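You operate a simulated robot arm through the tools that you are given. There is no shell and no other tool. Be economical: measure what you need, move in short steps, check, and stop when the job is done.

Carry out the task below with a simulated two-armed robot. There is one attempt and no reset: what you move stays moved.

## Task
Gauge the gap over the packed sensor, fill it with foam, gauge again.
Fine: swing the arm out for the foam block that the meter names; it must end on 0 mm.

Only the result counts: the job must be done as asked and must still hold three seconds after the hand-in. Knocking over, shifting, dropping, spilling or breaking anything else fails it.

## Robot
Two 7-joint arms with fingered hands on one trunk, on a base that drives. Base frame: it is fixed to the floor where the robot stands at the start and does not move with it; the origin is under the middle of the robot, x ahead of it, y to its left, z up. Units: m, rad, N and s.
The left shoulder is at the start at [0.022, 0.215, 1.298], the right one opposite. With the tool pointing down near the work surface each hand reaches from about 0.1 to 0.62 m from the robot's upright axis, wherever it stands, measured 20 degrees to its own side. Places, roughly: gauge arm [0.5, 0, 1]; green tab carton (29x17x15 cm) [0.4, 0.2, 0.9]. Payload 3.6 kg a hand.
Tool frame (each hand has its own): the origin (TCP) lies between the finger pads and is the grasp point; the fingertips stand 0.022 m ahead of it; z points along the fingers, y is the line along which they close. The gripper opens to 0.132 m. The gripper's body begins 0.06 m behind the TCP. The gripper is a hand of 4 fingers: y runs from the thumb to the fingers, the wrist lies at [0, 0, -0.203] in the tool frame, and closing takes about 1.5 s.
Orientation is that of the tool frame in the base frame, as a unit quaternion [w, x, y, z]. With the fingers straight down and closing along the base's y, the tool's x points along the base's -x, its y along +y and its z along -z.

## Interface
- The arms move only by the tool arm_command. It takes "left_moves", "right_moves" or both (then of equal length, played together; a hand with none holds still); each is a list of rows, each an object (a shift or turn left out is 0, a gripper value left out holds the last) with "dp": the shift along the tool's x, y, z in m, a list of three; "turn": the turn, a rotation vector about the tool's x, y, z in rad, a list of three. In form: [{"dp": [dx, dy, dz], "turn": [wx, wy, wz]}, ...]. A call has 1 to 20 rows; each row is the pose to reach, as a shift and turn from the pose commanded when the call began, along the tool's axes at that moment. "left_gripper" and "right_gripper" are, for a hand that has rows, the gripper command, from -1 (fully open) to 1 (shut), values between in proportion, set as the call begins (left out, the last holds). A row lasts 0.2 s, in which the tool goes at most 0.05 m and 0.15 rad; a call with a longer step from one row to the next is refused whole, and so is a gripper value outside its range. A pose out of reach is approached as far as the arm can. The call stops where the force on the tool passes 50 N (or 10 N more than at its start, if that is more) or the arm is blocked; 0.2 s more then pass. Each finger travels about 0.108 m/s and halts on what it meets, pressing with about 24 N; the grip force reading is that of the motor and also rises with nothing between the fingers. The clock runs only during rows and for 0.2 s after the last one: add rows that repeat a pose to give the fingers time. It gives the time, the measured TCP pose, the force on the tool (base axes), the opening and the grip force at its end, in the units of the frame above (readings bear some noise), with the torque about the TCP (base axes, N m) and any sound that the robot's microphone picked up.
- Cameras (640 x 400 px; columns grow to the right, rows downward): "scene" is now at [0.1757, -0.0038, 1.2343]; the picture's right is [-0.06, -1.00, 0.00], its down [-0.19, 0.01, -0.98] and it looks along [0.98, -0.06, -0.19] (base axes); focal length 214 px, centre (320, 200). "left" rides on the left gripper at [-0.053, -0.053, -0.084] in its tool frame; the picture's right is [0.71, -0.71, 0.00], its down [0.53, 0.53, -0.67] and it looks along [0.47, 0.47, 0.74] (tool axes); focal length 247 px, centre (320, 200). "right" rides on the right gripper at [0.053, -0.053, -0.084] in its tool frame; the picture's right is [0.71, 0.71, 0.00], its down [-0.53, 0.53, -0.67] and it looks along [-0.47, 0.47, 0.74] (tool axes); focal length 247 px, centre (320, 200).
- grab_frame(camera): a new picture of that camera. The clock stands still meanwhile.
- raise_lower(by): slides the trunk up (or, below 0, down) by that many m; the arms and the scene camera ride with it, the base frame stays. It gives what a move gives, with no picture.
- roll_base(legs): drives the robot by 1 to 6 legs, each [ahead, turn to the left] in m and rad, along the robot's own axes; the way and the turn of a leg run together, so that a leg with both is an arc; at most 1.5 m and 3.142 rad a leg. The arms and the cameras ride along, it lands a little off, and it stops where it bumps. It gives what a move gives.
- move_fingers(finger1, finger2, finger3, thumb_bend, hand): sets how far each is bent, from 0 (flat) to 1 (curled in); at 0.3 the hand is open as for a grip, at 0.7 the pads meet at the TCP. One left out holds its place. A second passes; each finger stops where it meets its share of the squeeze, and holds until it gets a number again. A gripper value or a shape takes the hand back. It gives what a move gives, with no picture; readings hold the bend of each and the force on the fingers (four entries, about 0 where the hand has none), thumb and palm.
- grasp_type(shape, hand): the hand has 4 fingers and takes this shape, open, in about a second: jaw (thumb against the fingers, like two jaws); tri (thumb and two fingers); tip (a fingertip pinch); poke (one finger out to press); point (the index stretched); flat (the hand flat); cup (the hand cupped); fist (a fist). The gripper value then closes the fingers along that shape, each until it touches; the sizes above hold for jaw. It gives what a move gives, with no picture.
- aim_head(pan, tilt): turns the head with the scene camera to pan (to the left, within 1.047 rad either way) and tilt (down, from -0.506 to 1.204), counted from straight ahead of the robot. It gives what a move gives.
- point_at(camera, pixels): there is no depth. For up to 12 entries [column, row, z] of the newest picture of that camera ("zoom" is the newest enlarged one), the place [x, y] in the base frame at which the ray of that pixel passes the height z, good to about 0.002 m, but the place of the scene camera against the robot may be out by one fixed shift of up to 0.012 m in any direction. The clock stands still meanwhile.
- zoom(camera, box): a new picture of the part [left, top, right, bottom] of that camera's present view, enlarged. The clock stands still meanwhile.
- close_job(): hands the job in; it is judged then, once.

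Work in short steps. Measure before you move; look again where a grasp or a placing could have gone wrong, and mend it. You have 80 turns and 62 pictures in all, those below and enlarged ones among them. Open the grippers and draw the arms clear of the work before you hand the job in, unless the task says otherwise; then end with one line.

The tools are called after "Request:" by a JSON object that holds its "api" and its "payload". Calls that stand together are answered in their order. arm_command: Moves the arms, as the interface text tells. Its arguments: {"type":"object","properties":{"left_moves":{"type":"array","items":{"type":"object","properties":{"dp":{"type":"array","items":{"type":"number"}},"turn":{"type":"array","items":{"type":"number"}}}}},"left_gripper":{"type":"number"},"right_moves":{"type":"array","items":{"type":"object","properties":{"dp":{"type":"array","items":{"type":"number"}},"turn":{"type":"array","items":{"type":"number"}}}}},"right_gripper":{"type":"number"}},"required":[]} The other tools are called the same way: raise_lower (by) slides the trunk up or down; grasp_type (shape, hand) gives the hand a shape; move_fingers (finger1, finger2, finger3, thumb_bend, hand) moves the fingers one by one; roll_base (legs) drives the base; aim_head (pan, tilt) turns the head that bears the scene camera; grab_frame (camera) takes a picture; point_at (camera, pixels) gives the place at which the rays of pixels pass given heights; zoom (camera, box) takes an enlarged picture of a part of a camera's view; close_job () hands the job in.

At the start:

```text
time: 0.0
left_eef_pos: [0.3528, 0.0229, 0.9991]
left_ee_rot: [0.0, -0.001, 1.0, 0.0]
left_wrist_force: [1.3, -1.2, 0.6]
left_torque: [0.03, -0.01, 0.03]
left_opening: 0.132
left_finger_force: 0.1
left_shape: jaw
left_bend: [0.3, 0.3, 0.3, 0.3]
left_finger forces: [0.0, 0.0, 0.0, 0.1, 0.0, 0.0]
right_eef_pos: [0.3652, -0.3207, 1.3918]
right_ee_rot: [-0.001, 0.0, 1.0, 0.001]
right_wrist_force: [0.3, 0.0, 0.3]
right_torque: [-0.02, -0.01, 0.0]
right_opening: 0.1317
right_finger_force: 0.1
right_shape: jaw
right_bend: [0.3, 0.3, 0.3, 0.3]
right_finger forces: [0.0, 0.0, 0.1, 0.0, 0.0, 0.0]
trunk travel left (down, up): [-0.575, 0.101]
robot x, y, heading: [0.0011, 0.0019, 0.001]
head pan, tilt: [-0.061, 0.19]
```

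scene: 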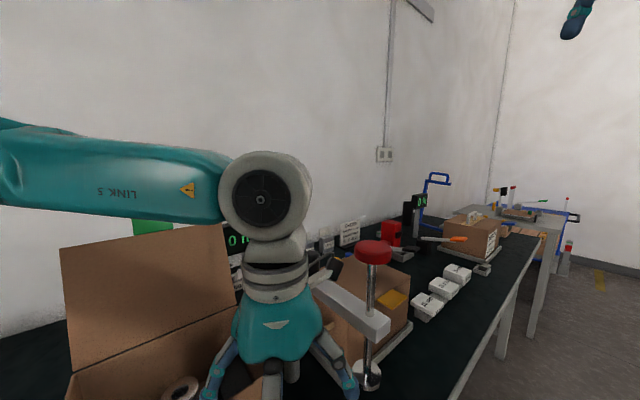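
right: 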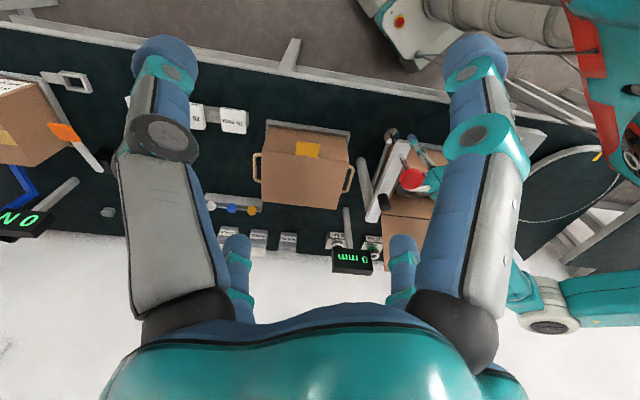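
left: 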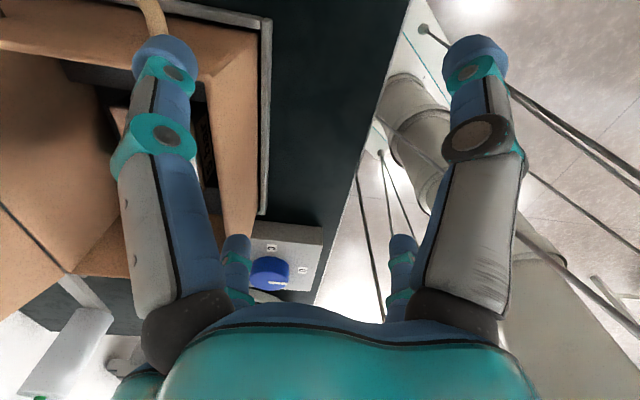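

The left arm blocks the scene camera's view of the open carton and gauge. I turn the head to look further down and take a picture.

Request:
{"api": "aim_head", "payload": {"pan": 0.2, "tilt": 0.6}}

Request:
{"api": "grab_frame", "payload": {"camera": "scene"}}

Request:
{"api": "zoom", "payload": {"camera": "right", "box": [180, 100, 500, 300]}}

```text
time: 0.9
left_eef_pos: [0.3537, 0.0229, 0.9988]
left_ee_rot: [-0.001, -0.002, 1.0, 0.0]
left_wrist_force: [0.4, -0.8, 0.6]
left_torque: [0.0, -0.02, -0.01]
left_opening: 0.1319
left_finger_force: 0.0
left_shape: jaw
left_bend: [0.3, 0.3, 0.3, 0.3]
left_finger forces: [0.1, 0.1, 0.0, 0.0, 0.1, 0.1]
right_eef_pos: [0.3651, -0.3215, 1.3916]
right_ee_rot: [-0.001, -0.001, 1.0, 0.0]
right_wrist_force: [0.1, 0.2, -0.4]
right_torque: [-0.03, 0.01, 0.01]
right_opening: 0.132
right_finger_force: 0.0
right_shape: jaw
right_bend: [0.3, 0.3, 0.3, 0.3]
right_finger forces: [0.1, 0.1, 0.0, 0.0, 0.1, 0.0]
trunk travel left (down, up): [-0.575, 0.101]
robot x, y, heading: [0.0019, -0.0042, -0.002]
head pan, tilt: [0.201, 0.6]
```

```text
58 pictures are left
```

scene: 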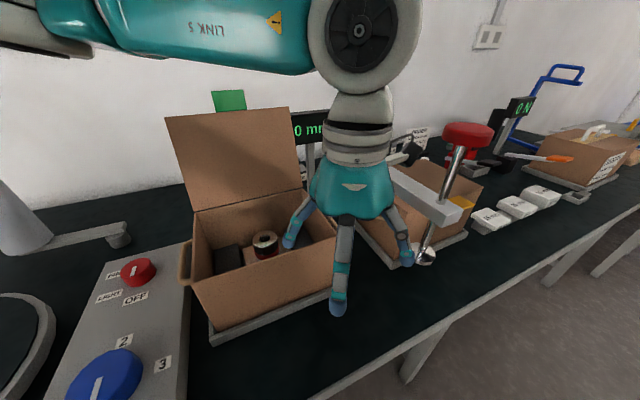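

```text
2.00 times, centred on (340, 200) of right
```

zoom: 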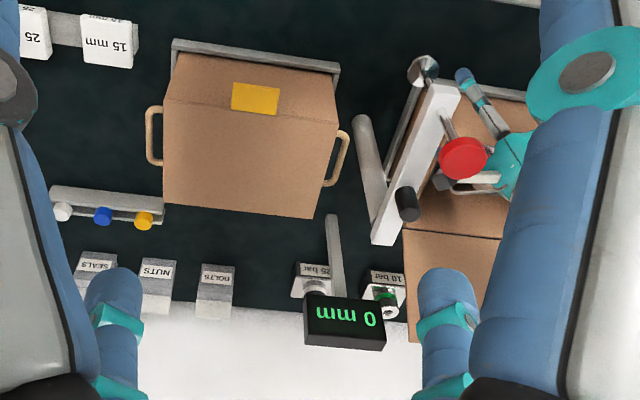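

The left hand hangs between the carton and the gauge. I raise it straight up, then draw it to the left to clear the view.

Request:
{"api": "arm_command", "payload": {"left_moves": [{"dp": [0, 0, -0.045]}, {"dp": [0, 0, -0.09]}, {"dp": [0, 0, -0.135]}, {"dp": [0, 0, -0.18]}, {"dp": [0, 0, -0.225]}, {"dp": [0, 0, -0.27]}, {"dp": [0, 0, -0.315]}, {"dp": [0, 0, -0.35]}, {"dp": [0, 0.045, -0.35]}, {"dp": [0, 0.09, -0.35]}, {"dp": [0, 0.135, -0.35]}, {"dp": [0, 0.18, -0.35]}, {"dp": [0, 0.225, -0.35]}, {"dp": [0, 0.27, -0.35]}, {"dp": [0, 0.3, -0.35]}]}}

Request:
{"api": "grab_frame", "payload": {"camera": "scene"}}

Request:
{"api": "grab_frame", "payload": {"camera": "left"}}

Request:
{"api": "grab_frame", "payload": {"camera": "right"}}

```text
time: 4.1
left_eef_pos: [0.355, 0.3252, 1.3504]
left_ee_rot: [0.0, -0.002, 1.0, -0.002]
left_wrist_force: [-1.1, 0.1, -0.1]
left_torque: [0.04, -0.02, -0.01]
left_opening: 0.132
left_finger_force: 0.1
left_shape: jaw
left_bend: [0.3, 0.3, 0.3, 0.3]
left_finger forces: [0.1, 0.0, 0.0, 0.0, 0.0, 0.1]
right_eef_pos: [0.364, -0.3214, 1.3924]
right_ee_rot: [0.0, 0.0, 1.0, 0.0]
right_wrist_force: [-0.2, -0.2, -0.4]
right_torque: [0.0, -0.02, 0.03]
right_opening: 0.1317
right_finger_force: 0.1
right_shape: jaw
right_bend: [0.3, 0.3, 0.3, 0.3]
right_finger forces: [0.0, 0.1, 0.0, 0.0, 0.0, 0.1]
trunk travel left (down, up): [-0.575, 0.101]
robot x, y, heading: [0.001, 0.0003, -0.004]
head pan, tilt: [0.201, 0.6]
```

```text
56 pictures are left
```

scene: 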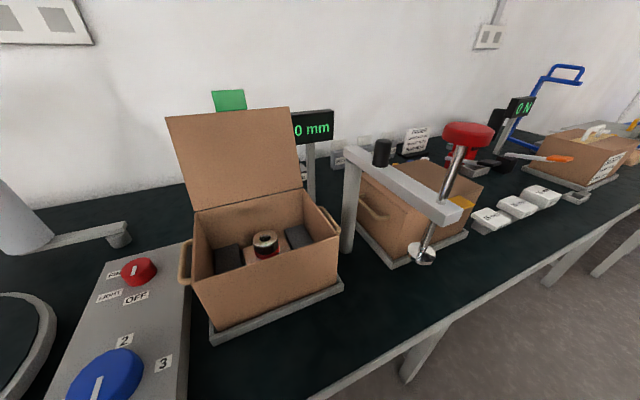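

```text
55 pictures are left
```

left: 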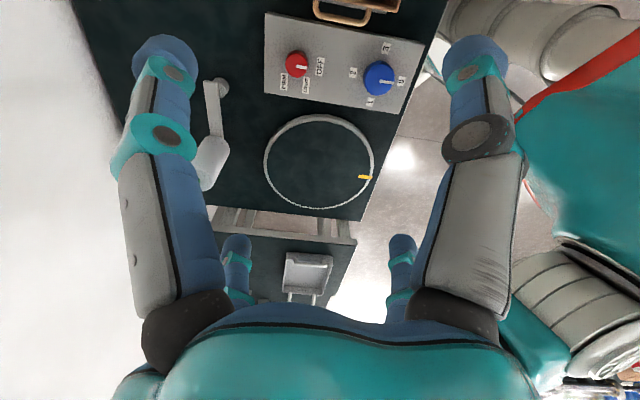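

```text
54 pictures are left
```

right: 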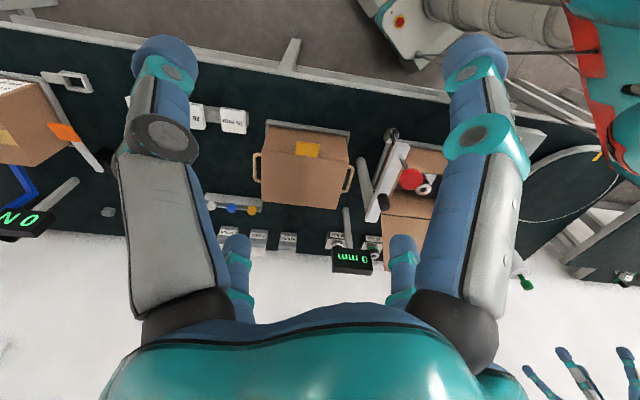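

Now the gauge is visible: post at ~(350,200), arm to ~(450,210), plunger with red knob (465,135) and foot (423,255). I zoom in on the gauge, the carton, and the foam blocks (500-560,205).

Request:
{"api": "zoom", "payload": {"camera": "scene", "box": [320, 100, 520, 280]}}

Request:
{"api": "zoom", "payload": {"camera": "scene", "box": [160, 180, 360, 340]}}

Request:
{"api": "aim_head", "payload": {"pan": -0.45, "tilt": 0.7}}

Request:
{"api": "grab_frame", "payload": {"camera": "scene"}}

```text
2.22 times, centred on (420, 190) of scene
```

zoom: 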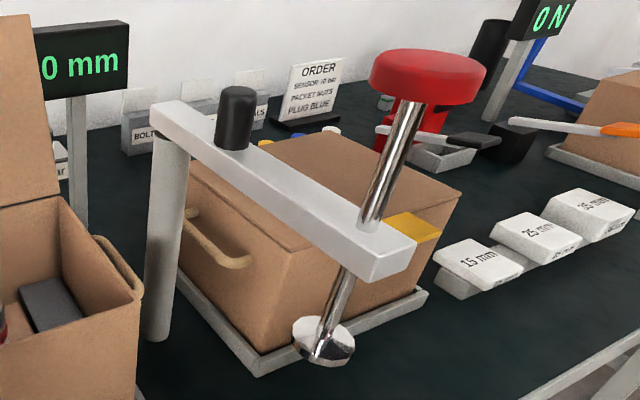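

```text
2.50 times, centred on (260, 260) of scene
```

zoom: 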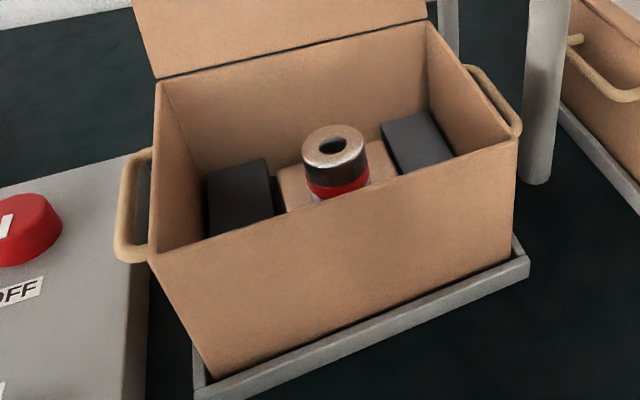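

```text
time: 5.1
left_eef_pos: [0.355, 0.3251, 1.35]
left_ee_rot: [0.0, -0.001, 1.0, -0.001]
left_wrist_force: [-0.5, 0.0, 0.8]
left_torque: [0.01, -0.04, 0.04]
left_opening: 0.1318
left_finger_force: 0.1
left_shape: jaw
left_bend: [0.3, 0.3, 0.3, 0.3]
left_finger forces: [0.0, 0.1, 0.1, 0.0, 0.0, 0.0]
right_eef_pos: [0.3653, -0.3222, 1.3924]
right_ee_rot: [0.001, 0.0, 1.0, 0.001]
right_wrist_force: [0.2, 0.9, -0.7]
right_torque: [0.01, 0.03, 0.01]
right_opening: 0.132
right_finger_force: 0.0
right_shape: jaw
right_bend: [0.3, 0.3, 0.3, 0.3]
right_finger forces: [0.0, 0.0, 0.0, 0.0, 0.0, 0.0]
trunk travel left (down, up): [-0.575, 0.101]
robot x, y, heading: [-0.0004, -0.0012, -0.0]
head pan, tilt: [-0.45, 0.7]
```

```text
51 pictures are left
```

scene: 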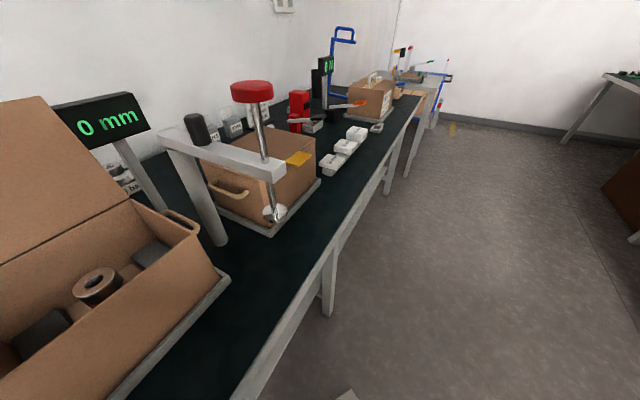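

I triangulate the gauge parts and the sensor using the right wrist picture and the scene picture.

Request:
{"api": "point_at", "payload": {"camera": "right", "pixels": [[411, 180, 1.1], [411, 180, 1.15], [425, 183, 0.9], [425, 183, 0.95], [384, 201, 1.05], [384, 201, 1.0], [391, 133, 0.9], [391, 133, 0.95], [235, 121, 0.83], [235, 121, 0.87], [404, 143, 1.0], [374, 215, 1.0]]}}

Request:
{"api": "point_at", "payload": {"camera": "scene", "pixels": [[252, 92, 1.1], [252, 92, 1.15], [96, 285, 0.9], [96, 285, 0.95], [200, 130, 1.05], [200, 130, 1.0], [275, 213, 0.9], [275, 213, 0.95], [331, 160, 0.83], [331, 160, 0.87], [272, 165, 1.0], [220, 242, 0.82]]}}

```text
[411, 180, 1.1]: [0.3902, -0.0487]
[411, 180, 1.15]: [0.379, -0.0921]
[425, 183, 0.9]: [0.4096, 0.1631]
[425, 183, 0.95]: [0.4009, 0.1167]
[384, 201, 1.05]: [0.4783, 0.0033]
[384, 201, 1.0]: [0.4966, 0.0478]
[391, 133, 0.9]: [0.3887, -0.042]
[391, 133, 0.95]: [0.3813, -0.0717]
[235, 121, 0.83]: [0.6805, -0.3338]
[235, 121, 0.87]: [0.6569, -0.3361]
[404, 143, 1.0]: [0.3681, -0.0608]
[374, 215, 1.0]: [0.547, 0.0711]
```

```text
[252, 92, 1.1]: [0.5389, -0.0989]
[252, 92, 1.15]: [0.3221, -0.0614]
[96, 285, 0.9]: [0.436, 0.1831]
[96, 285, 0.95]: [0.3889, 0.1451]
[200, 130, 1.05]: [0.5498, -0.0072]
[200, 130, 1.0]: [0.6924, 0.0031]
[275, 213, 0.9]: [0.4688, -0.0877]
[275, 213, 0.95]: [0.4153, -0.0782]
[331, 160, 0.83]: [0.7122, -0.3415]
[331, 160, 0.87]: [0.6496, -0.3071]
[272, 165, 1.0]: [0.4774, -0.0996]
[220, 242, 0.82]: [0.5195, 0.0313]
```

Triangulation: plunger ≈(0.384,-0.075), foot z≈0.96, knob z≈1.136, post ≈(0.53,0.03), sensor ≈(0.409,0.16), so the radius is ≈0.18 on both sides. I bring the right hand closer for better views of carton rim versus foot height.

Request:
{"api": "arm_command", "payload": {"right_moves": [{"dp": [0.028, 0.028, 0.017]}, {"dp": [0.055, 0.057, 0.033]}, {"dp": [0.083, 0.085, 0.05]}, {"dp": [0.11, 0.113, 0.067]}, {"dp": [0.138, 0.142, 0.083]}, {"dp": [0.165, 0.17, 0.1]}, {"dp": [0.165, 0.17, 0.1]}]}}

Request:
{"api": "grab_frame", "payload": {"camera": "right"}}

Request:
{"api": "aim_head", "payload": {"pan": 0.1, "tilt": 0.65}}

Request:
{"api": "grab_frame", "payload": {"camera": "scene"}}

```text
time: 6.7
left_eef_pos: [0.3548, 0.3244, 1.3506]
left_ee_rot: [-0.001, -0.001, 1.0, 0.0]
left_wrist_force: [0.2, -0.6, -0.5]
left_torque: [0.0, 0.02, -0.03]
left_opening: 0.1315
left_finger_force: 0.1
left_shape: jaw
left_bend: [0.3, 0.3, 0.3, 0.3]
left_finger forces: [0.1, 0.1, 0.0, 0.1, 0.0, 0.0]
right_eef_pos: [0.2, -0.1549, 1.2932]
right_ee_rot: [-0.001, -0.001, 1.0, 0.001]
right_wrist_force: [0.1, -0.2, 0.2]
right_torque: [0.04, 0.0, 0.03]
right_opening: 0.1318
right_finger_force: 0.1
right_shape: jaw
right_bend: [0.3, 0.3, 0.3, 0.3]
right_finger forces: [0.0, 0.1, 0.0, 0.0, 0.0, 0.1]
trunk travel left (down, up): [-0.575, 0.101]
robot x, y, heading: [0.0012, -0.0031, -0.002]
head pan, tilt: [-0.45, 0.7]
```

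```text
50 pictures are left
```

right: 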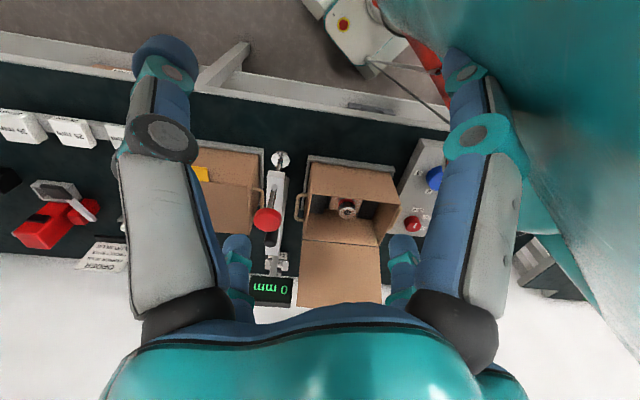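

```text
time: 7.7
left_eef_pos: [0.355, 0.325, 1.3501]
left_ee_rot: [0.0, -0.001, 1.0, -0.001]
left_wrist_force: [-0.2, -0.3, -1.1]
left_torque: [-0.01, -0.01, -0.01]
left_opening: 0.1319
left_finger_force: 0.2
left_shape: jaw
left_bend: [0.3, 0.3, 0.3, 0.3]
left_finger forces: [0.0, 0.1, 0.1, 0.1, 0.1, 0.0]
right_eef_pos: [0.2002, -0.154, 1.2938]
right_ee_rot: [0.0, 0.0, 1.0, 0.0]
right_wrist_force: [-0.3, 0.4, 0.3]
right_torque: [-0.01, 0.0, -0.02]
right_opening: 0.1318
right_finger_force: 0.0
right_shape: jaw
right_bend: [0.3, 0.3, 0.3, 0.3]
right_finger forces: [0.0, 0.0, 0.1, 0.0, 0.0, 0.0]
trunk travel left (down, up): [-0.575, 0.101]
robot x, y, heading: [-0.0013, 0.0006, 0.003]
head pan, tilt: [0.099, 0.649]
```

```text
49 pictures are left
```

scene: 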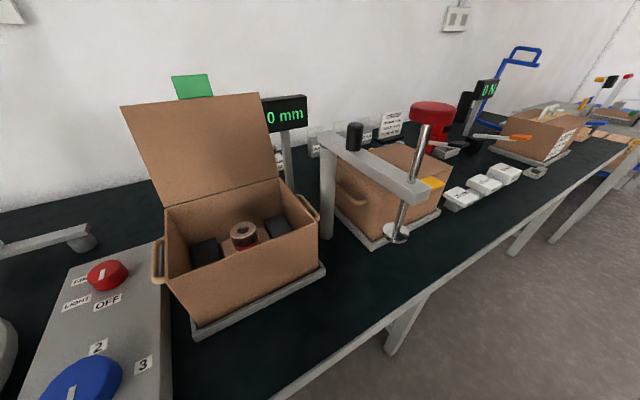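

The right camera now sees gauge and carton; I zoom in there for precise pixels.

Request:
{"api": "zoom", "payload": {"camera": "right", "box": [230, 140, 410, 280]}}

Request:
{"api": "zoom", "payload": {"camera": "scene", "box": [140, 90, 460, 290]}}

```text
2.86 times, centred on (320, 210) of right
```

zoom: 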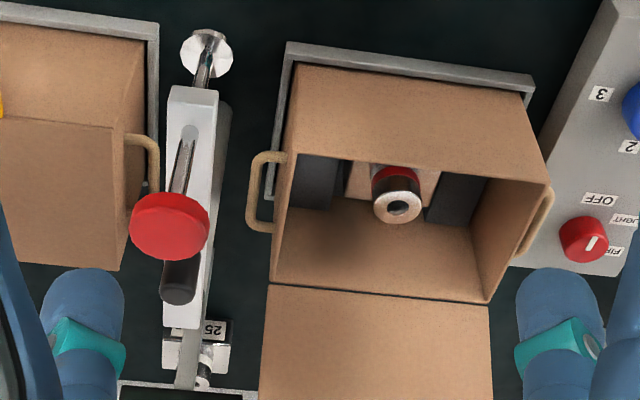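

```text
2.00 times, centred on (300, 190) of scene
```

zoom: 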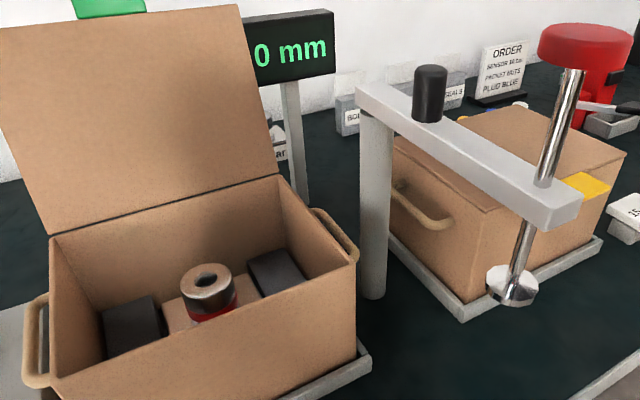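

I triangulate knob, foot, handle, carton rim and sensor from both pictures.

Request:
{"api": "point_at", "payload": {"camera": "right", "pixels": [[280.1, 159.3, 0.92], [280.1, 159.3, 0.97], [267.6, 218.7, 1.12], [267.6, 218.7, 1.17], [271, 239.7, 1.05], [271, 239.7, 1.1], [312, 189.7, 0.94], [312, 189.7, 0.99], [347.3, 202.8, 0.88], [347.3, 202.8, 0.93], [303, 228.7, 0.94], [303, 228.7, 0.99]]}}

Request:
{"api": "point_at", "payload": {"camera": "zoom", "pixels": [[512, 285, 0.92], [512, 285, 0.97], [585, 45, 1.12], [585, 45, 1.17], [430, 70, 1.05], [430, 70, 1.1], [355, 262, 0.94], [355, 262, 0.99], [207, 280, 0.88], [207, 280, 0.93], [278, 177, 0.94], [278, 177, 0.99]]}}

```text
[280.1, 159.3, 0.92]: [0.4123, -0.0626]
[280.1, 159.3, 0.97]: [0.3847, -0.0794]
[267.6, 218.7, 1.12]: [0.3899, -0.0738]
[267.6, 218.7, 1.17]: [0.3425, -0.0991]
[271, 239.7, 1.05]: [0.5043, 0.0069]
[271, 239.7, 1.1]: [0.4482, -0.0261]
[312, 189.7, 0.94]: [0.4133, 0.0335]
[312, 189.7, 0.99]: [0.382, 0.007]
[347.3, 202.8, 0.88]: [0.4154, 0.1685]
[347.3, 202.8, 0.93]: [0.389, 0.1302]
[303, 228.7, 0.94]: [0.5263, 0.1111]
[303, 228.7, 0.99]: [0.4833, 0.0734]
```

```text
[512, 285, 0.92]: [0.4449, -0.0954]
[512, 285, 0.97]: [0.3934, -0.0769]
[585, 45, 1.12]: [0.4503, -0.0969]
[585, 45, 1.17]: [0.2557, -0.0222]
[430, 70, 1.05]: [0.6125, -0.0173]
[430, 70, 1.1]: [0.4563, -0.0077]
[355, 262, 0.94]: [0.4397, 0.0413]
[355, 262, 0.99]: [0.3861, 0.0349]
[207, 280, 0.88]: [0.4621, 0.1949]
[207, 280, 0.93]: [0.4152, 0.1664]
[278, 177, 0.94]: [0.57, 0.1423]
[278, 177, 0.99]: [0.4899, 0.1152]
```

The table is turned about 35° relative to the robot, and the arm must swing ~85° toward the carton. I check the rim height from the carton's known size with more pixels.

Request:
{"api": "point_at", "payload": {"camera": "right", "pixels": [[312, 189.7, 0.97], [399.7, 195.5, 0.97], [379.4, 235, 0.97], [303, 228.7, 0.97], [304.4, 156, 0.82], [304.4, 156, 0.84], [391, 165, 0.82], [269.4, 171.6, 1.03], [281, 174, 1.03], [260, 243.3, 1.03], [290, 256, 0.82], [245, 250, 0.82]]}}

Request:
{"api": "point_at", "payload": {"camera": "zoom", "pixels": [[355, 262, 0.97], [60, 390, 0.97], [50, 238, 0.97], [278, 177, 0.97], [372, 297, 0.82], [372, 297, 0.84], [550, 225, 1.03], [582, 195, 1.03], [360, 90, 1.03], [355, 370, 0.84], [355, 370, 0.82]]}}

```text
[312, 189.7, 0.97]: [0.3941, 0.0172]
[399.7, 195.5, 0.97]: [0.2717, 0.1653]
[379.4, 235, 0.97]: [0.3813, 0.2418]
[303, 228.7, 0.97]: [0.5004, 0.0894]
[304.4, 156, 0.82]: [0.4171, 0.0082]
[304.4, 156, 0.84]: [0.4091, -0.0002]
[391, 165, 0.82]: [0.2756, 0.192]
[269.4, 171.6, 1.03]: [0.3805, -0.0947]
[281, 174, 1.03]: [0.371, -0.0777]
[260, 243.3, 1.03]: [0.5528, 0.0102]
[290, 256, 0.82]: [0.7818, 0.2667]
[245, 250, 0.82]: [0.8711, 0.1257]
```

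```text
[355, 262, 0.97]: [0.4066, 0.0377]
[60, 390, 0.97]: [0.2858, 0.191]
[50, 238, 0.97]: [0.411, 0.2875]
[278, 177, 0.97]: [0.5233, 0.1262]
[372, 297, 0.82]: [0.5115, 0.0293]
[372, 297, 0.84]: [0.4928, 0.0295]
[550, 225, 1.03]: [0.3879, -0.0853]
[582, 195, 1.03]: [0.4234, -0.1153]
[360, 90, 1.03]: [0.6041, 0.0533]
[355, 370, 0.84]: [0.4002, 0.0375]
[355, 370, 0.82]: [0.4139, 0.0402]
```

Foot and rim heights are too close to call from here. I draw the left hand back and left, then lower the trunk so the scene camera looks level across rim and foot.

Request:
{"api": "arm_command", "payload": {"left_moves": [{"dp": [0.04, 0.02, 0]}, {"dp": [0.08, 0.04, 0]}, {"dp": [0.12, 0.06, 0]}, {"dp": [0.15, 0.08, 0]}]}}

Request:
{"api": "raise_lower", "payload": {"by": -0.25}}

Request:
{"api": "aim_head", "payload": {"pan": 0.1, "tilt": 0.1}}

Request:
{"api": "grab_frame", "payload": {"camera": "scene"}}

```text
time: 8.7
left_eef_pos: [0.2023, 0.4048, 1.3495]
left_ee_rot: [0.0, 0.0, 1.0, 0.0]
left_wrist_force: [-0.2, -0.5, 0.2]
left_torque: [0.0, 0.03, -0.01]
left_opening: 0.1319
left_finger_force: 0.1
left_shape: jaw
left_bend: [0.3, 0.3, 0.3, 0.3]
left_finger forces: [0.0, 0.0, 0.0, 0.0, 0.0, 0.0]
right_eef_pos: [0.1959, -0.1542, 1.2938]
right_ee_rot: [0.003, 0.0, 1.0, 0.0]
right_wrist_force: [-0.5, 0.5, 1.1]
right_torque: [0.0, -0.03, -0.01]
right_opening: 0.1318
right_finger_force: 0.0
right_shape: jaw
right_bend: [0.3, 0.3, 0.3, 0.3]
right_finger forces: [0.1, 0.0, 0.1, 0.0, 0.1, 0.0]
trunk travel left (down, up): [-0.575, 0.101]
robot x, y, heading: [-0.0012, 0.0025, 0.002]
head pan, tilt: [0.099, 0.649]
```

```text
time: 11.2
left_eef_pos: [0.2023, 0.404, 1.1]
left_ee_rot: [0.0, 0.0, 1.0, 0.0]
left_wrist_force: [-0.1, 0.0, 1.0]
left_torque: [0.04, 0.04, -0.02]
left_opening: 0.1319
left_finger_force: 0.0
left_shape: jaw
left_bend: [0.3, 0.3, 0.3, 0.3]
left_finger forces: [0.0, 0.0, 0.1, 0.1, 0.0, 0.0]
right_eef_pos: [0.1987, -0.1515, 1.0418]
right_ee_rot: [0.0, 0.001, 1.0, -0.001]
right_wrist_force: [3.4, 0.0, -1.0]
right_torque: [-0.01, -0.04, 0.03]
right_opening: 0.1317
right_finger_force: 0.0
right_shape: jaw
right_bend: [0.34, 0.3, 0.3, 0.3]
right_finger forces: [0.0, 0.1, 0.0, 0.1, 0.1, 0.0]
trunk travel left (down, up): [-0.325, 0.351]
robot x, y, heading: [-0.0036, 0.0026, -0.0]
head pan, tilt: [0.099, 0.649]
```

```text
time: 12.2
left_eef_pos: [0.2024, 0.4033, 1.1]
left_ee_rot: [0.0, -0.001, 1.0, -0.001]
left_wrist_force: [0.6, 0.4, 0.6]
left_torque: [0.0, -0.03, 0.01]
left_opening: 0.132
left_finger_force: 0.1
left_shape: jaw
left_bend: [0.3, 0.3, 0.3, 0.3]
left_finger forces: [0.0, 0.1, 0.1, 0.0, 0.1, 0.1]
right_eef_pos: [0.2001, -0.1512, 1.0418]
right_ee_rot: [0.0, 0.001, 1.0, 0.0]
right_wrist_force: [2.1, -0.5, -1.2]
right_torque: [0.0, -0.05, 0.05]
right_opening: 0.1316
right_finger_force: 0.2
right_shape: jaw
right_bend: [0.34, 0.3, 0.3, 0.3]
right_finger forces: [0.0, 0.0, 0.0, 0.1, 0.1, 0.0]
trunk travel left (down, up): [-0.325, 0.351]
robot x, y, heading: [0.0014, -0.0, -0.0]
head pan, tilt: [0.099, 0.099]
```

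```text
46 pictures are left
```

scene: 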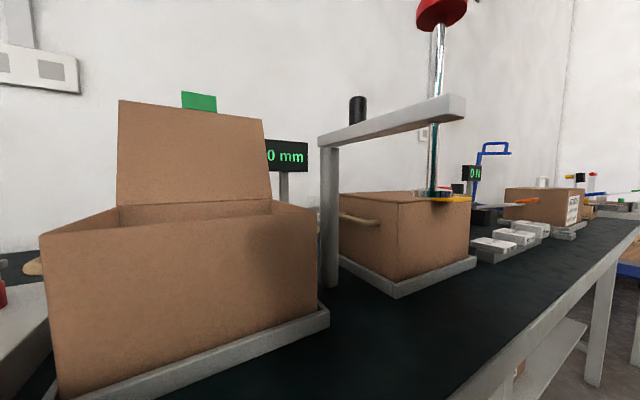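

Level view: rim at z≈0.952, foot bottom at z≈0.968, so the foot clears the rim by about 1.5 cm. I raise the trunk again and bring the left hand above the red knob.

Request:
{"api": "raise_lower", "payload": {"by": 0.25}}

Request:
{"api": "arm_command", "payload": {"left_moves": [{"dp": [-0.015, -0.04, 0.008]}, {"dp": [-0.03, -0.08, 0.016]}, {"dp": [-0.045, -0.12, 0.024]}, {"dp": [-0.06, -0.16, 0.032]}, {"dp": [-0.075, -0.2, 0.04]}, {"dp": [-0.09, -0.24, 0.048]}, {"dp": [-0.105, -0.28, 0.056]}, {"dp": [-0.12, -0.32, 0.064]}, {"dp": [-0.135, -0.36, 0.072]}, {"dp": [-0.15, -0.4, 0.08]}, {"dp": [-0.165, -0.44, 0.088]}, {"dp": [-0.178, -0.482, 0.1]}, {"dp": [-0.178, -0.482, 0.1]}]}}

Request:
{"api": "grab_frame", "payload": {"camera": "right"}}

Request:
{"api": "grab_frame", "payload": {"camera": "left"}}

```text
time: 14.8
left_eef_pos: [0.202, 0.4045, 1.3485]
left_ee_rot: [0.001, -0.002, 1.0, -0.001]
left_wrist_force: [0.2, 0.5, 0.3]
left_torque: [0.0, 0.04, 0.0]
left_opening: 0.1319
left_finger_force: 0.1
left_shape: jaw
left_bend: [0.3, 0.3, 0.3, 0.3]
left_finger forces: [0.0, 0.1, 0.0, 0.0, 0.0, 0.1]
right_eef_pos: [0.1994, -0.1509, 1.2926]
right_ee_rot: [0.001, 0.0, 1.0, 0.0]
right_wrist_force: [0.0, -0.5, -0.3]
right_torque: [-0.02, 0.02, -0.01]
right_opening: 0.132
right_finger_force: 0.1
right_shape: jaw
right_bend: [0.3, 0.3, 0.3, 0.3]
right_finger forces: [0.0, 0.0, 0.1, 0.0, 0.0, 0.1]
trunk travel left (down, up): [-0.575, 0.101]
robot x, y, heading: [-0.0003, 0.003, -0.003]
head pan, tilt: [0.099, 0.099]
```

```text
time: 17.6
left_eef_pos: [0.3825, -0.0794, 1.2505]
left_ee_rot: [0.001, -0.001, 1.0, -0.001]
left_wrist_force: [1.1, -1.1, 0.1]
left_torque: [-0.02, 0.0, 0.03]
left_opening: 0.1319
left_finger_force: 0.0
left_shape: jaw
left_bend: [0.3, 0.3, 0.3, 0.3]
left_finger forces: [0.0, 0.1, 0.0, 0.1, 0.0, 0.0]
right_eef_pos: [0.1993, -0.1512, 1.2929]
right_ee_rot: [0.001, 0.001, 1.0, 0.0]
right_wrist_force: [0.5, 0.1, 0.4]
right_torque: [0.01, 0.01, -0.02]
right_opening: 0.1319
right_finger_force: 0.0
right_shape: jaw
right_bend: [0.3, 0.3, 0.3, 0.3]
right_finger forces: [0.1, 0.0, 0.1, 0.0, 0.0, 0.0]
trunk travel left (down, up): [-0.575, 0.101]
robot x, y, heading: [-0.0008, -0.0005, -0.003]
head pan, tilt: [0.099, 0.099]
```

```text
45 pictures are left
```

right: 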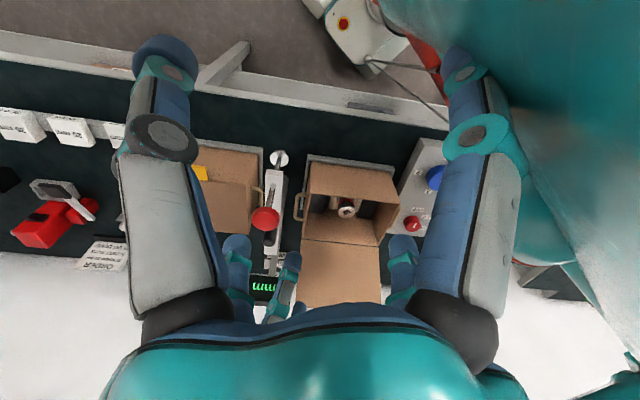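

```text
44 pictures are left
```

left: 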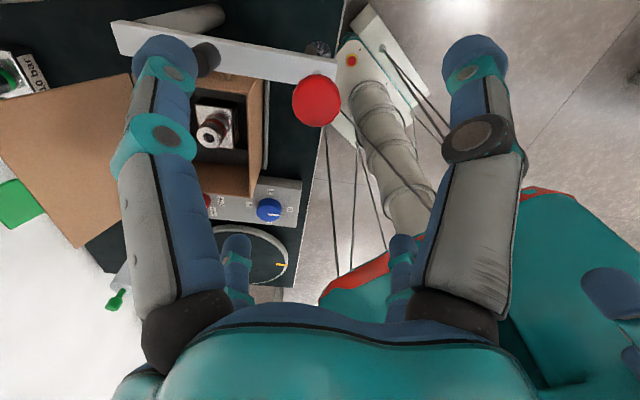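

The left camera sees the knob at (316,100) and the sensor at (211,135); I triangulate with the right camera's (265,218) and (347,208).

Request:
{"api": "point_at", "payload": {"camera": "left", "pixels": [[316, 97, 1.12], [316, 97, 1.14], [316, 97, 1.16], [211, 137, 0.88], [211, 137, 0.9], [211, 137, 0.93], [207, 55, 1.08]]}}

Request:
{"api": "point_at", "payload": {"camera": "right", "pixels": [[265, 218, 1.12], [265, 218, 1.14], [265, 218, 1.16], [347, 208, 0.88], [347, 208, 0.9], [347, 208, 0.93]]}}

```text
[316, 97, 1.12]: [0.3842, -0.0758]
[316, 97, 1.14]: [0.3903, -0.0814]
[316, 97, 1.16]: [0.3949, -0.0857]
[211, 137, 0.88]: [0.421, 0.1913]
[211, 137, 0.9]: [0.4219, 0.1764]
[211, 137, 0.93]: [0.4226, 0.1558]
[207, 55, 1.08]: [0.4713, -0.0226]
```

```text
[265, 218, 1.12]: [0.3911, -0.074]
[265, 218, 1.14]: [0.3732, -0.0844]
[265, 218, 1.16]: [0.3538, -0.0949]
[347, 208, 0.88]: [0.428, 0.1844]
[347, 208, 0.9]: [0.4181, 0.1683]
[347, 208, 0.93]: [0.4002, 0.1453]
```

Knob is at ≈(0.386,-0.077), top z≈1.125; sensor at ≈(0.422,0.178,0.89). I descend over the knob to TCP z≈1.108 and close on it.

Request:
{"api": "arm_command", "payload": {"left_moves": [{"dp": [-0.0035, 0.0024, 0.04]}, {"dp": [-0.0035, 0.0024, 0.08]}, {"dp": [-0.0035, 0.0024, 0.115]}, {"dp": [-0.0035, 0.0024, 0.142]}, {"dp": [-0.0035, 0.0024, 0.142]}]}}

Request:
{"api": "grab_frame", "payload": {"camera": "left"}}

Request:
{"api": "grab_frame", "payload": {"camera": "right"}}

```text
time: 18.8
left_eef_pos: [0.3853, -0.0757, 1.1076]
left_ee_rot: [-0.001, -0.002, 1.0, -0.001]
left_wrist_force: [0.6, 0.4, 0.3]
left_torque: [-0.02, -0.01, 0.01]
left_opening: 0.1319
left_finger_force: 0.0
left_shape: jaw
left_bend: [0.3, 0.3, 0.3, 0.3]
left_finger forces: [0.0, 0.0, 0.0, 0.0, 0.0, 0.1]
right_eef_pos: [0.1995, -0.1507, 1.2918]
right_ee_rot: [0.0, 0.0, 1.0, 0.0]
right_wrist_force: [0.0, -0.4, -1.0]
right_torque: [0.02, 0.0, 0.01]
right_opening: 0.1316
right_finger_force: 0.0
right_shape: jaw
right_bend: [0.3, 0.3, 0.3, 0.3]
right_finger forces: [0.1, 0.0, 0.0, 0.1, 0.0, 0.0]
trunk travel left (down, up): [-0.575, 0.101]
robot x, y, heading: [0.0034, 0.0035, -0.003]
head pan, tilt: [0.099, 0.099]
```

```text
43 pictures are left
```

left: 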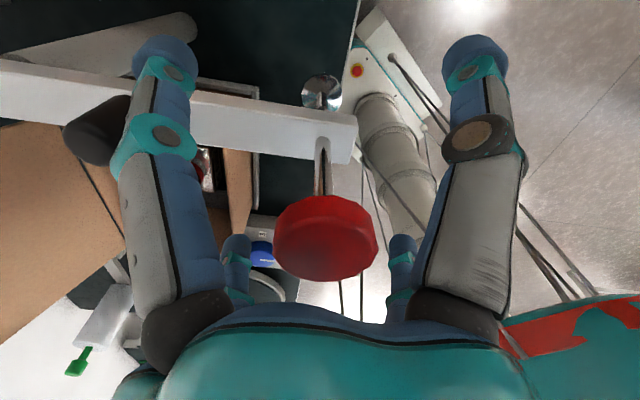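

```text
42 pictures are left
```

right: 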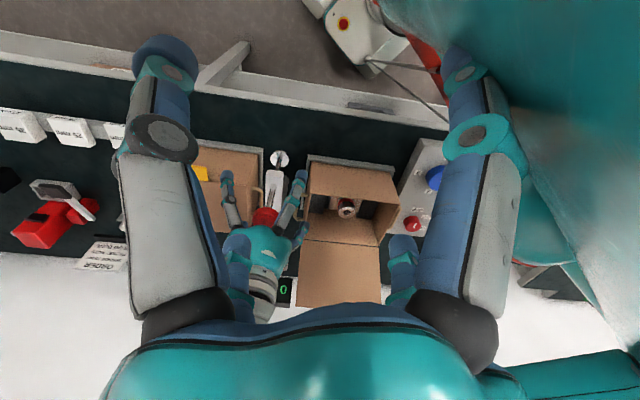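

The knob's middle (325,240) lies about 35 px toward the palm, so it is ~1.5 cm above the TCP. I raise 1.5 cm and close on it.

Request:
{"api": "arm_command", "payload": {"left_moves": [{"dp": [0, 0, -0.015]}]}}

Request:
{"api": "arm_command", "payload": {"left_moves": [{}, {}, {}, {}, {}, {}, {}, {}], "left_gripper": 0.6}}

Request:
{"api": "grab_frame", "payload": {"camera": "left"}}

```text
time: 19.2
left_eef_pos: [0.3847, -0.076, 1.1214]
left_ee_rot: [0.0, -0.001, 1.0, 0.001]
left_wrist_force: [0.1, -0.7, 0.6]
left_torque: [0.01, 0.03, -0.04]
left_opening: 0.1318
left_finger_force: 0.2
left_shape: jaw
left_bend: [0.3, 0.3, 0.3, 0.3]
left_finger forces: [0.0, 0.0, 0.0, 0.1, 0.0, 0.0]
right_eef_pos: [0.1982, -0.1513, 1.292]
right_ee_rot: [0.0, 0.0, 1.0, -0.001]
right_wrist_force: [0.3, 0.2, 1.0]
right_torque: [-0.01, 0.0, 0.02]
right_opening: 0.1321
right_finger_force: 0.1
right_shape: jaw
right_bend: [0.3, 0.3, 0.3, 0.3]
right_finger forces: [0.0, 0.0, 0.1, 0.1, 0.0, 0.0]
trunk travel left (down, up): [-0.575, 0.101]
robot x, y, heading: [0.0004, -0.0009, -0.006]
head pan, tilt: [0.099, 0.099]
```

```text
time: 21.0
left_eef_pos: [0.3853, -0.0764, 1.121]
left_ee_rot: [0.0, -0.001, 1.0, -0.001]
left_wrist_force: [-0.1, -0.8, -0.1]
left_torque: [0.01, 0.01, 0.0]
left_opening: 0.0267
left_finger_force: 0.0
left_shape: jaw
left_bend: [0.77, 0.77, 0.77, 0.7]
left_finger forces: [0.0, 0.0, 0.1, 0.0, 0.0, 0.1]
right_eef_pos: [0.2006, -0.1504, 1.2922]
right_ee_rot: [0.0, 0.0, 1.0, 0.0]
right_wrist_force: [0.3, 0.7, -0.3]
right_torque: [-0.04, -0.01, -0.04]
right_opening: 0.1319
right_finger_force: 0.0
right_shape: jaw
right_bend: [0.3, 0.3, 0.3, 0.3]
right_finger forces: [0.0, 0.1, 0.0, 0.0, 0.0, 0.0]
trunk travel left (down, up): [-0.575, 0.101]
robot x, y, heading: [0.0005, 0.0019, -0.001]
head pan, tilt: [0.099, 0.099]
```

```text
41 pictures are left
```

left: 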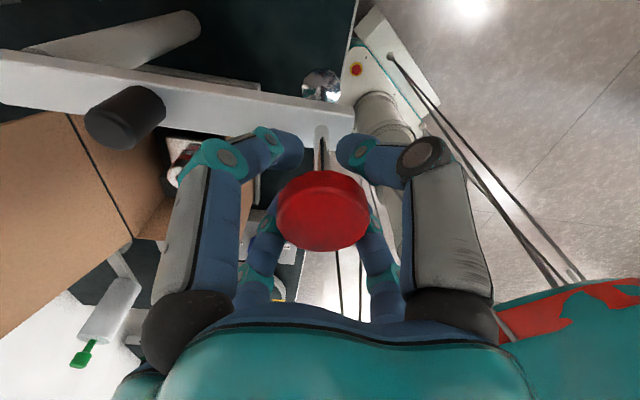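

The fingers cage the shaft just below the knob at 0.027 opening without touching. I close gently and swing the first ~30° of arc, watching force.

Request:
{"api": "arm_command", "payload": {"left_moves": [{}, {}, {}, {}, {"dp": [0.0085, 0.0145, 0]}, {"dp": [0.0156, 0.0292, 0]}, {"dp": [0.0215, 0.0447, 0]}, {"dp": [0.0264, 0.0607, 0]}, {"dp": [0.0295, 0.077, 0]}, {"dp": [0.0315, 0.0937, 0]}, {"dp": [0.0315, 0.0937, 0]}], "left_gripper": 0.8}}

Request:
{"api": "grab_frame", "payload": {"camera": "right"}}

Request:
{"api": "grab_frame", "payload": {"camera": "left"}}

```text
time: 23.4
left_eef_pos: [0.3523, 0.0192, 1.1218]
left_ee_rot: [0.0, -0.002, 1.0, 0.0]
left_wrist_force: [-0.1, -0.6, -0.2]
left_torque: [0.02, 0.01, -0.06]
left_opening: 0.0132
left_finger_force: 0.1
left_shape: jaw
left_bend: [0.74, 0.74, 0.74, 0.7]
left_finger forces: [0.1, 0.3, 0.3, 0.1, 0.3, 0.0]
right_eef_pos: [0.1994, -0.1511, 1.2928]
right_ee_rot: [0.001, 0.0, 1.0, 0.0]
right_wrist_force: [-0.1, -1.2, -0.2]
right_torque: [0.0, 0.02, 0.02]
right_opening: 0.132
right_finger_force: 0.1
right_shape: jaw
right_bend: [0.3, 0.3, 0.3, 0.3]
right_finger forces: [0.0, 0.1, 0.0, 0.0, 0.0, 0.0]
trunk travel left (down, up): [-0.575, 0.101]
robot x, y, heading: [0.0026, -0.0028, -0.001]
head pan, tilt: [0.099, 0.099]
```

```text
40 pictures are left
```

right: 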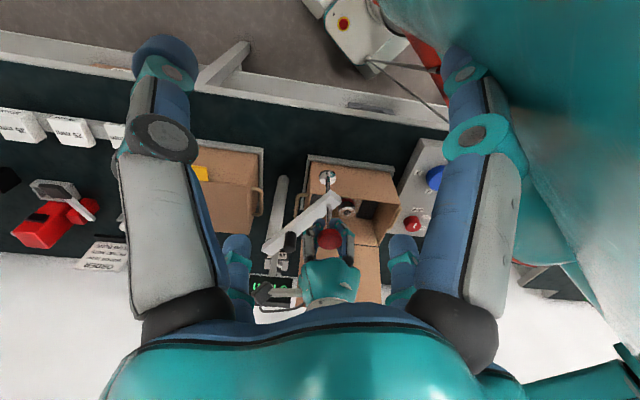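

```text
39 pictures are left
```

left: 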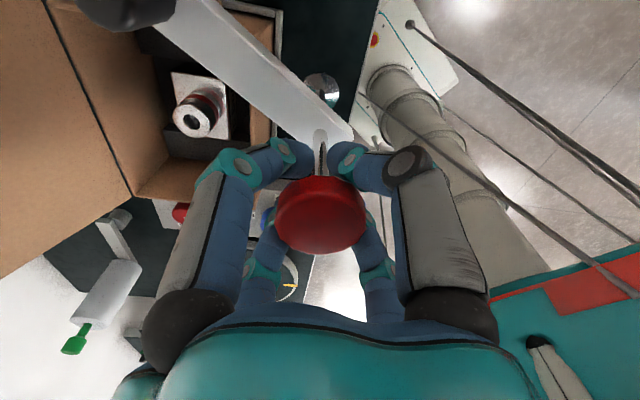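

The arm follows with almost no force, and its foot (328,177) is now at the carton's corner. I go on along the arc to about 137°.

Request:
{"api": "arm_command", "payload": {"left_moves": [{"dp": [0, 0.026, 0]}, {"dp": [-0.0038, 0.0525, 0]}, {"dp": [-0.0112, 0.0782, 0]}, {"dp": [-0.022, 0.1026, 0]}, {"dp": [-0.0362, 0.1252, 0]}, {"dp": [-0.051, 0.1432, 0]}, {"dp": [-0.051, 0.1432, 0]}]}}

Request:
{"api": "grab_frame", "payload": {"camera": "right"}}

Request:
{"api": "grab_frame", "payload": {"camera": "left"}}

```text
time: 25.0
left_eef_pos: [0.4046, 0.161, 1.1224]
left_ee_rot: [0.0, -0.001, 1.0, 0.0]
left_wrist_force: [3.0, -1.6, 0.3]
left_torque: [-0.03, -0.02, -0.02]
left_opening: 0.0135
left_finger_force: 0.0
left_shape: jaw
left_bend: [0.74, 0.74, 0.74, 0.7]
left_finger forces: [2.4, 0.1, 0.0, 0.0, 0.1, 0.0]
right_eef_pos: [0.2004, -0.1514, 1.2918]
right_ee_rot: [-0.001, 0.0, 1.0, 0.0]
right_wrist_force: [-0.2, -0.4, 1.3]
right_torque: [-0.02, -0.01, 0.0]
right_opening: 0.1319
right_finger_force: 0.0
right_shape: jaw
right_bend: [0.3, 0.3, 0.3, 0.3]
right_finger forces: [0.1, 0.0, 0.0, 0.0, 0.1, 0.0]
trunk travel left (down, up): [-0.575, 0.101]
robot x, y, heading: [-0.0007, 0.0025, 0.002]
head pan, tilt: [0.099, 0.099]
```

```text
38 pictures are left
```

right: 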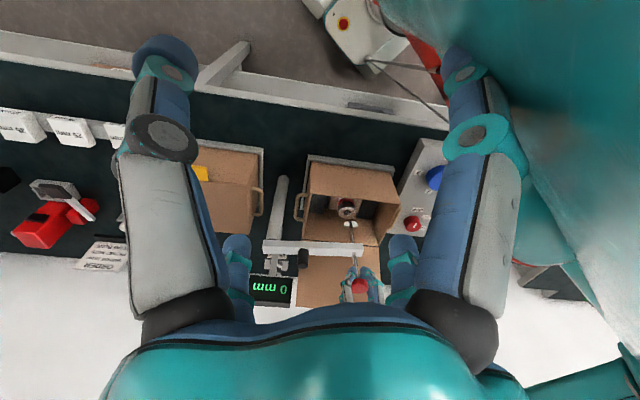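

```text
37 pictures are left
```

left: 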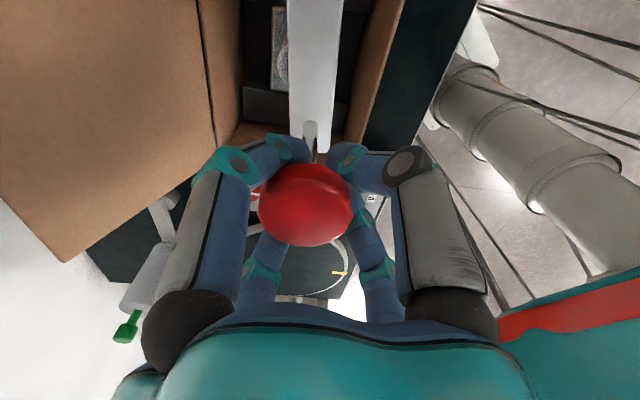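

The foot at (350,225) seems nearly above the sensor (347,208). I zoom to check the alignment.

Request:
{"api": "zoom", "payload": {"camera": "right", "box": [280, 160, 420, 320]}}

Request:
{"api": "point_at", "payload": {"camera": "right", "pixels": [[360, 287, 1.125], [360, 287, 1.11], [350, 225, 0.968], [347.3, 208, 0.89], [347.3, 208, 0.9]]}}

```text
2.50 times, centred on (350, 240) of right
```

zoom: 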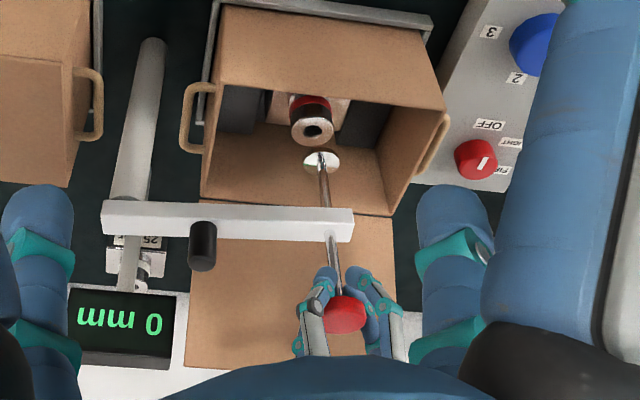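

```text
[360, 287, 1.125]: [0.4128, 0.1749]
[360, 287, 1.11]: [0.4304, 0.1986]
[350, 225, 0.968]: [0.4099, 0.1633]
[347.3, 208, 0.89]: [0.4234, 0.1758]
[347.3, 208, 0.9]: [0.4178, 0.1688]
```

The foot at ≈(0.409,0.163) is about 1.5-2 cm short of the sensor ≈(0.42,0.175). I nudge further along the arc in small steps, watching for an end stop.

Request:
{"api": "arm_command", "payload": {"left_moves": [{"dp": [-0.005, 0.005, 0]}, {"dp": [-0.01, 0.0095, 0]}, {"dp": [-0.0144, 0.0139, 0]}, {"dp": [-0.0144, 0.0139, 0]}]}}

Request:
{"api": "zoom", "payload": {"camera": "right", "box": [280, 160, 420, 320]}}

```text
time: 26.0
left_eef_pos: [0.4182, 0.1744, 1.122]
left_ee_rot: [-0.001, 0.0, 1.0, -0.001]
left_wrist_force: [1.4, -3.2, -0.8]
left_torque: [0.02, -0.01, -0.06]
left_opening: 0.0133
left_finger_force: 0.1
left_shape: jaw
left_bend: [0.59, 0.74, 0.74, 0.7]
left_finger forces: [2.4, 0.1, 0.1, 0.0, 1.2, 0.1]
right_eef_pos: [0.1991, -0.1517, 1.2921]
right_ee_rot: [0.0, -0.001, 1.0, 0.001]
right_wrist_force: [-0.7, 0.1, 0.1]
right_torque: [0.03, -0.03, 0.0]
right_opening: 0.1317
right_finger_force: 0.0
right_shape: jaw
right_bend: [0.3, 0.3, 0.3, 0.3]
right_finger forces: [0.0, 0.1, 0.0, 0.0, 0.0, 0.0]
trunk travel left (down, up): [-0.575, 0.101]
robot x, y, heading: [0.0005, 0.0007, 0.002]
head pan, tilt: [0.099, 0.099]
```

```text
2.50 times, centred on (350, 240) of right
```

zoom: 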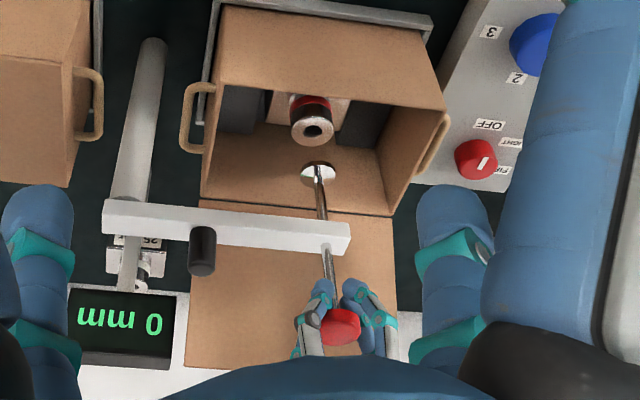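

Foot is now at zoom (319,173); I compute its place at z≈0.968 versus the sensor top.

Request:
{"api": "point_at", "payload": {"camera": "zoom", "pixels": [[319, 173, 0.968], [319, 173, 0.975], [313, 129, 0.88], [313, 129, 0.89], [313, 129, 0.9]]}}

Request:
{"api": "grab_frame", "payload": {"camera": "left"}}

```text
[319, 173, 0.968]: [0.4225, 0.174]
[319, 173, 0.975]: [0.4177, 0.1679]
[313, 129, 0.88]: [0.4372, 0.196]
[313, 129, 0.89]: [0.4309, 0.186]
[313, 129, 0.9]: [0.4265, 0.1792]
```

```text
34 pictures are left
```

left: 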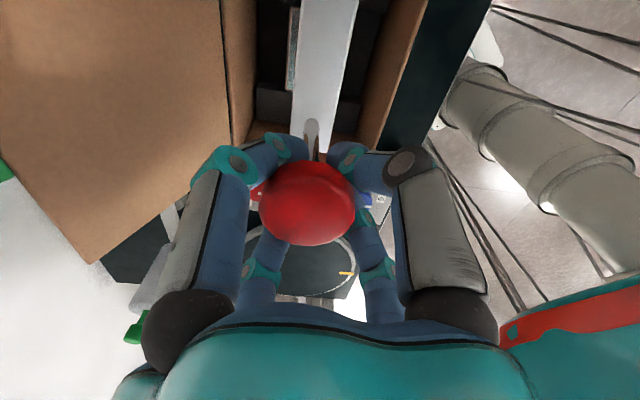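

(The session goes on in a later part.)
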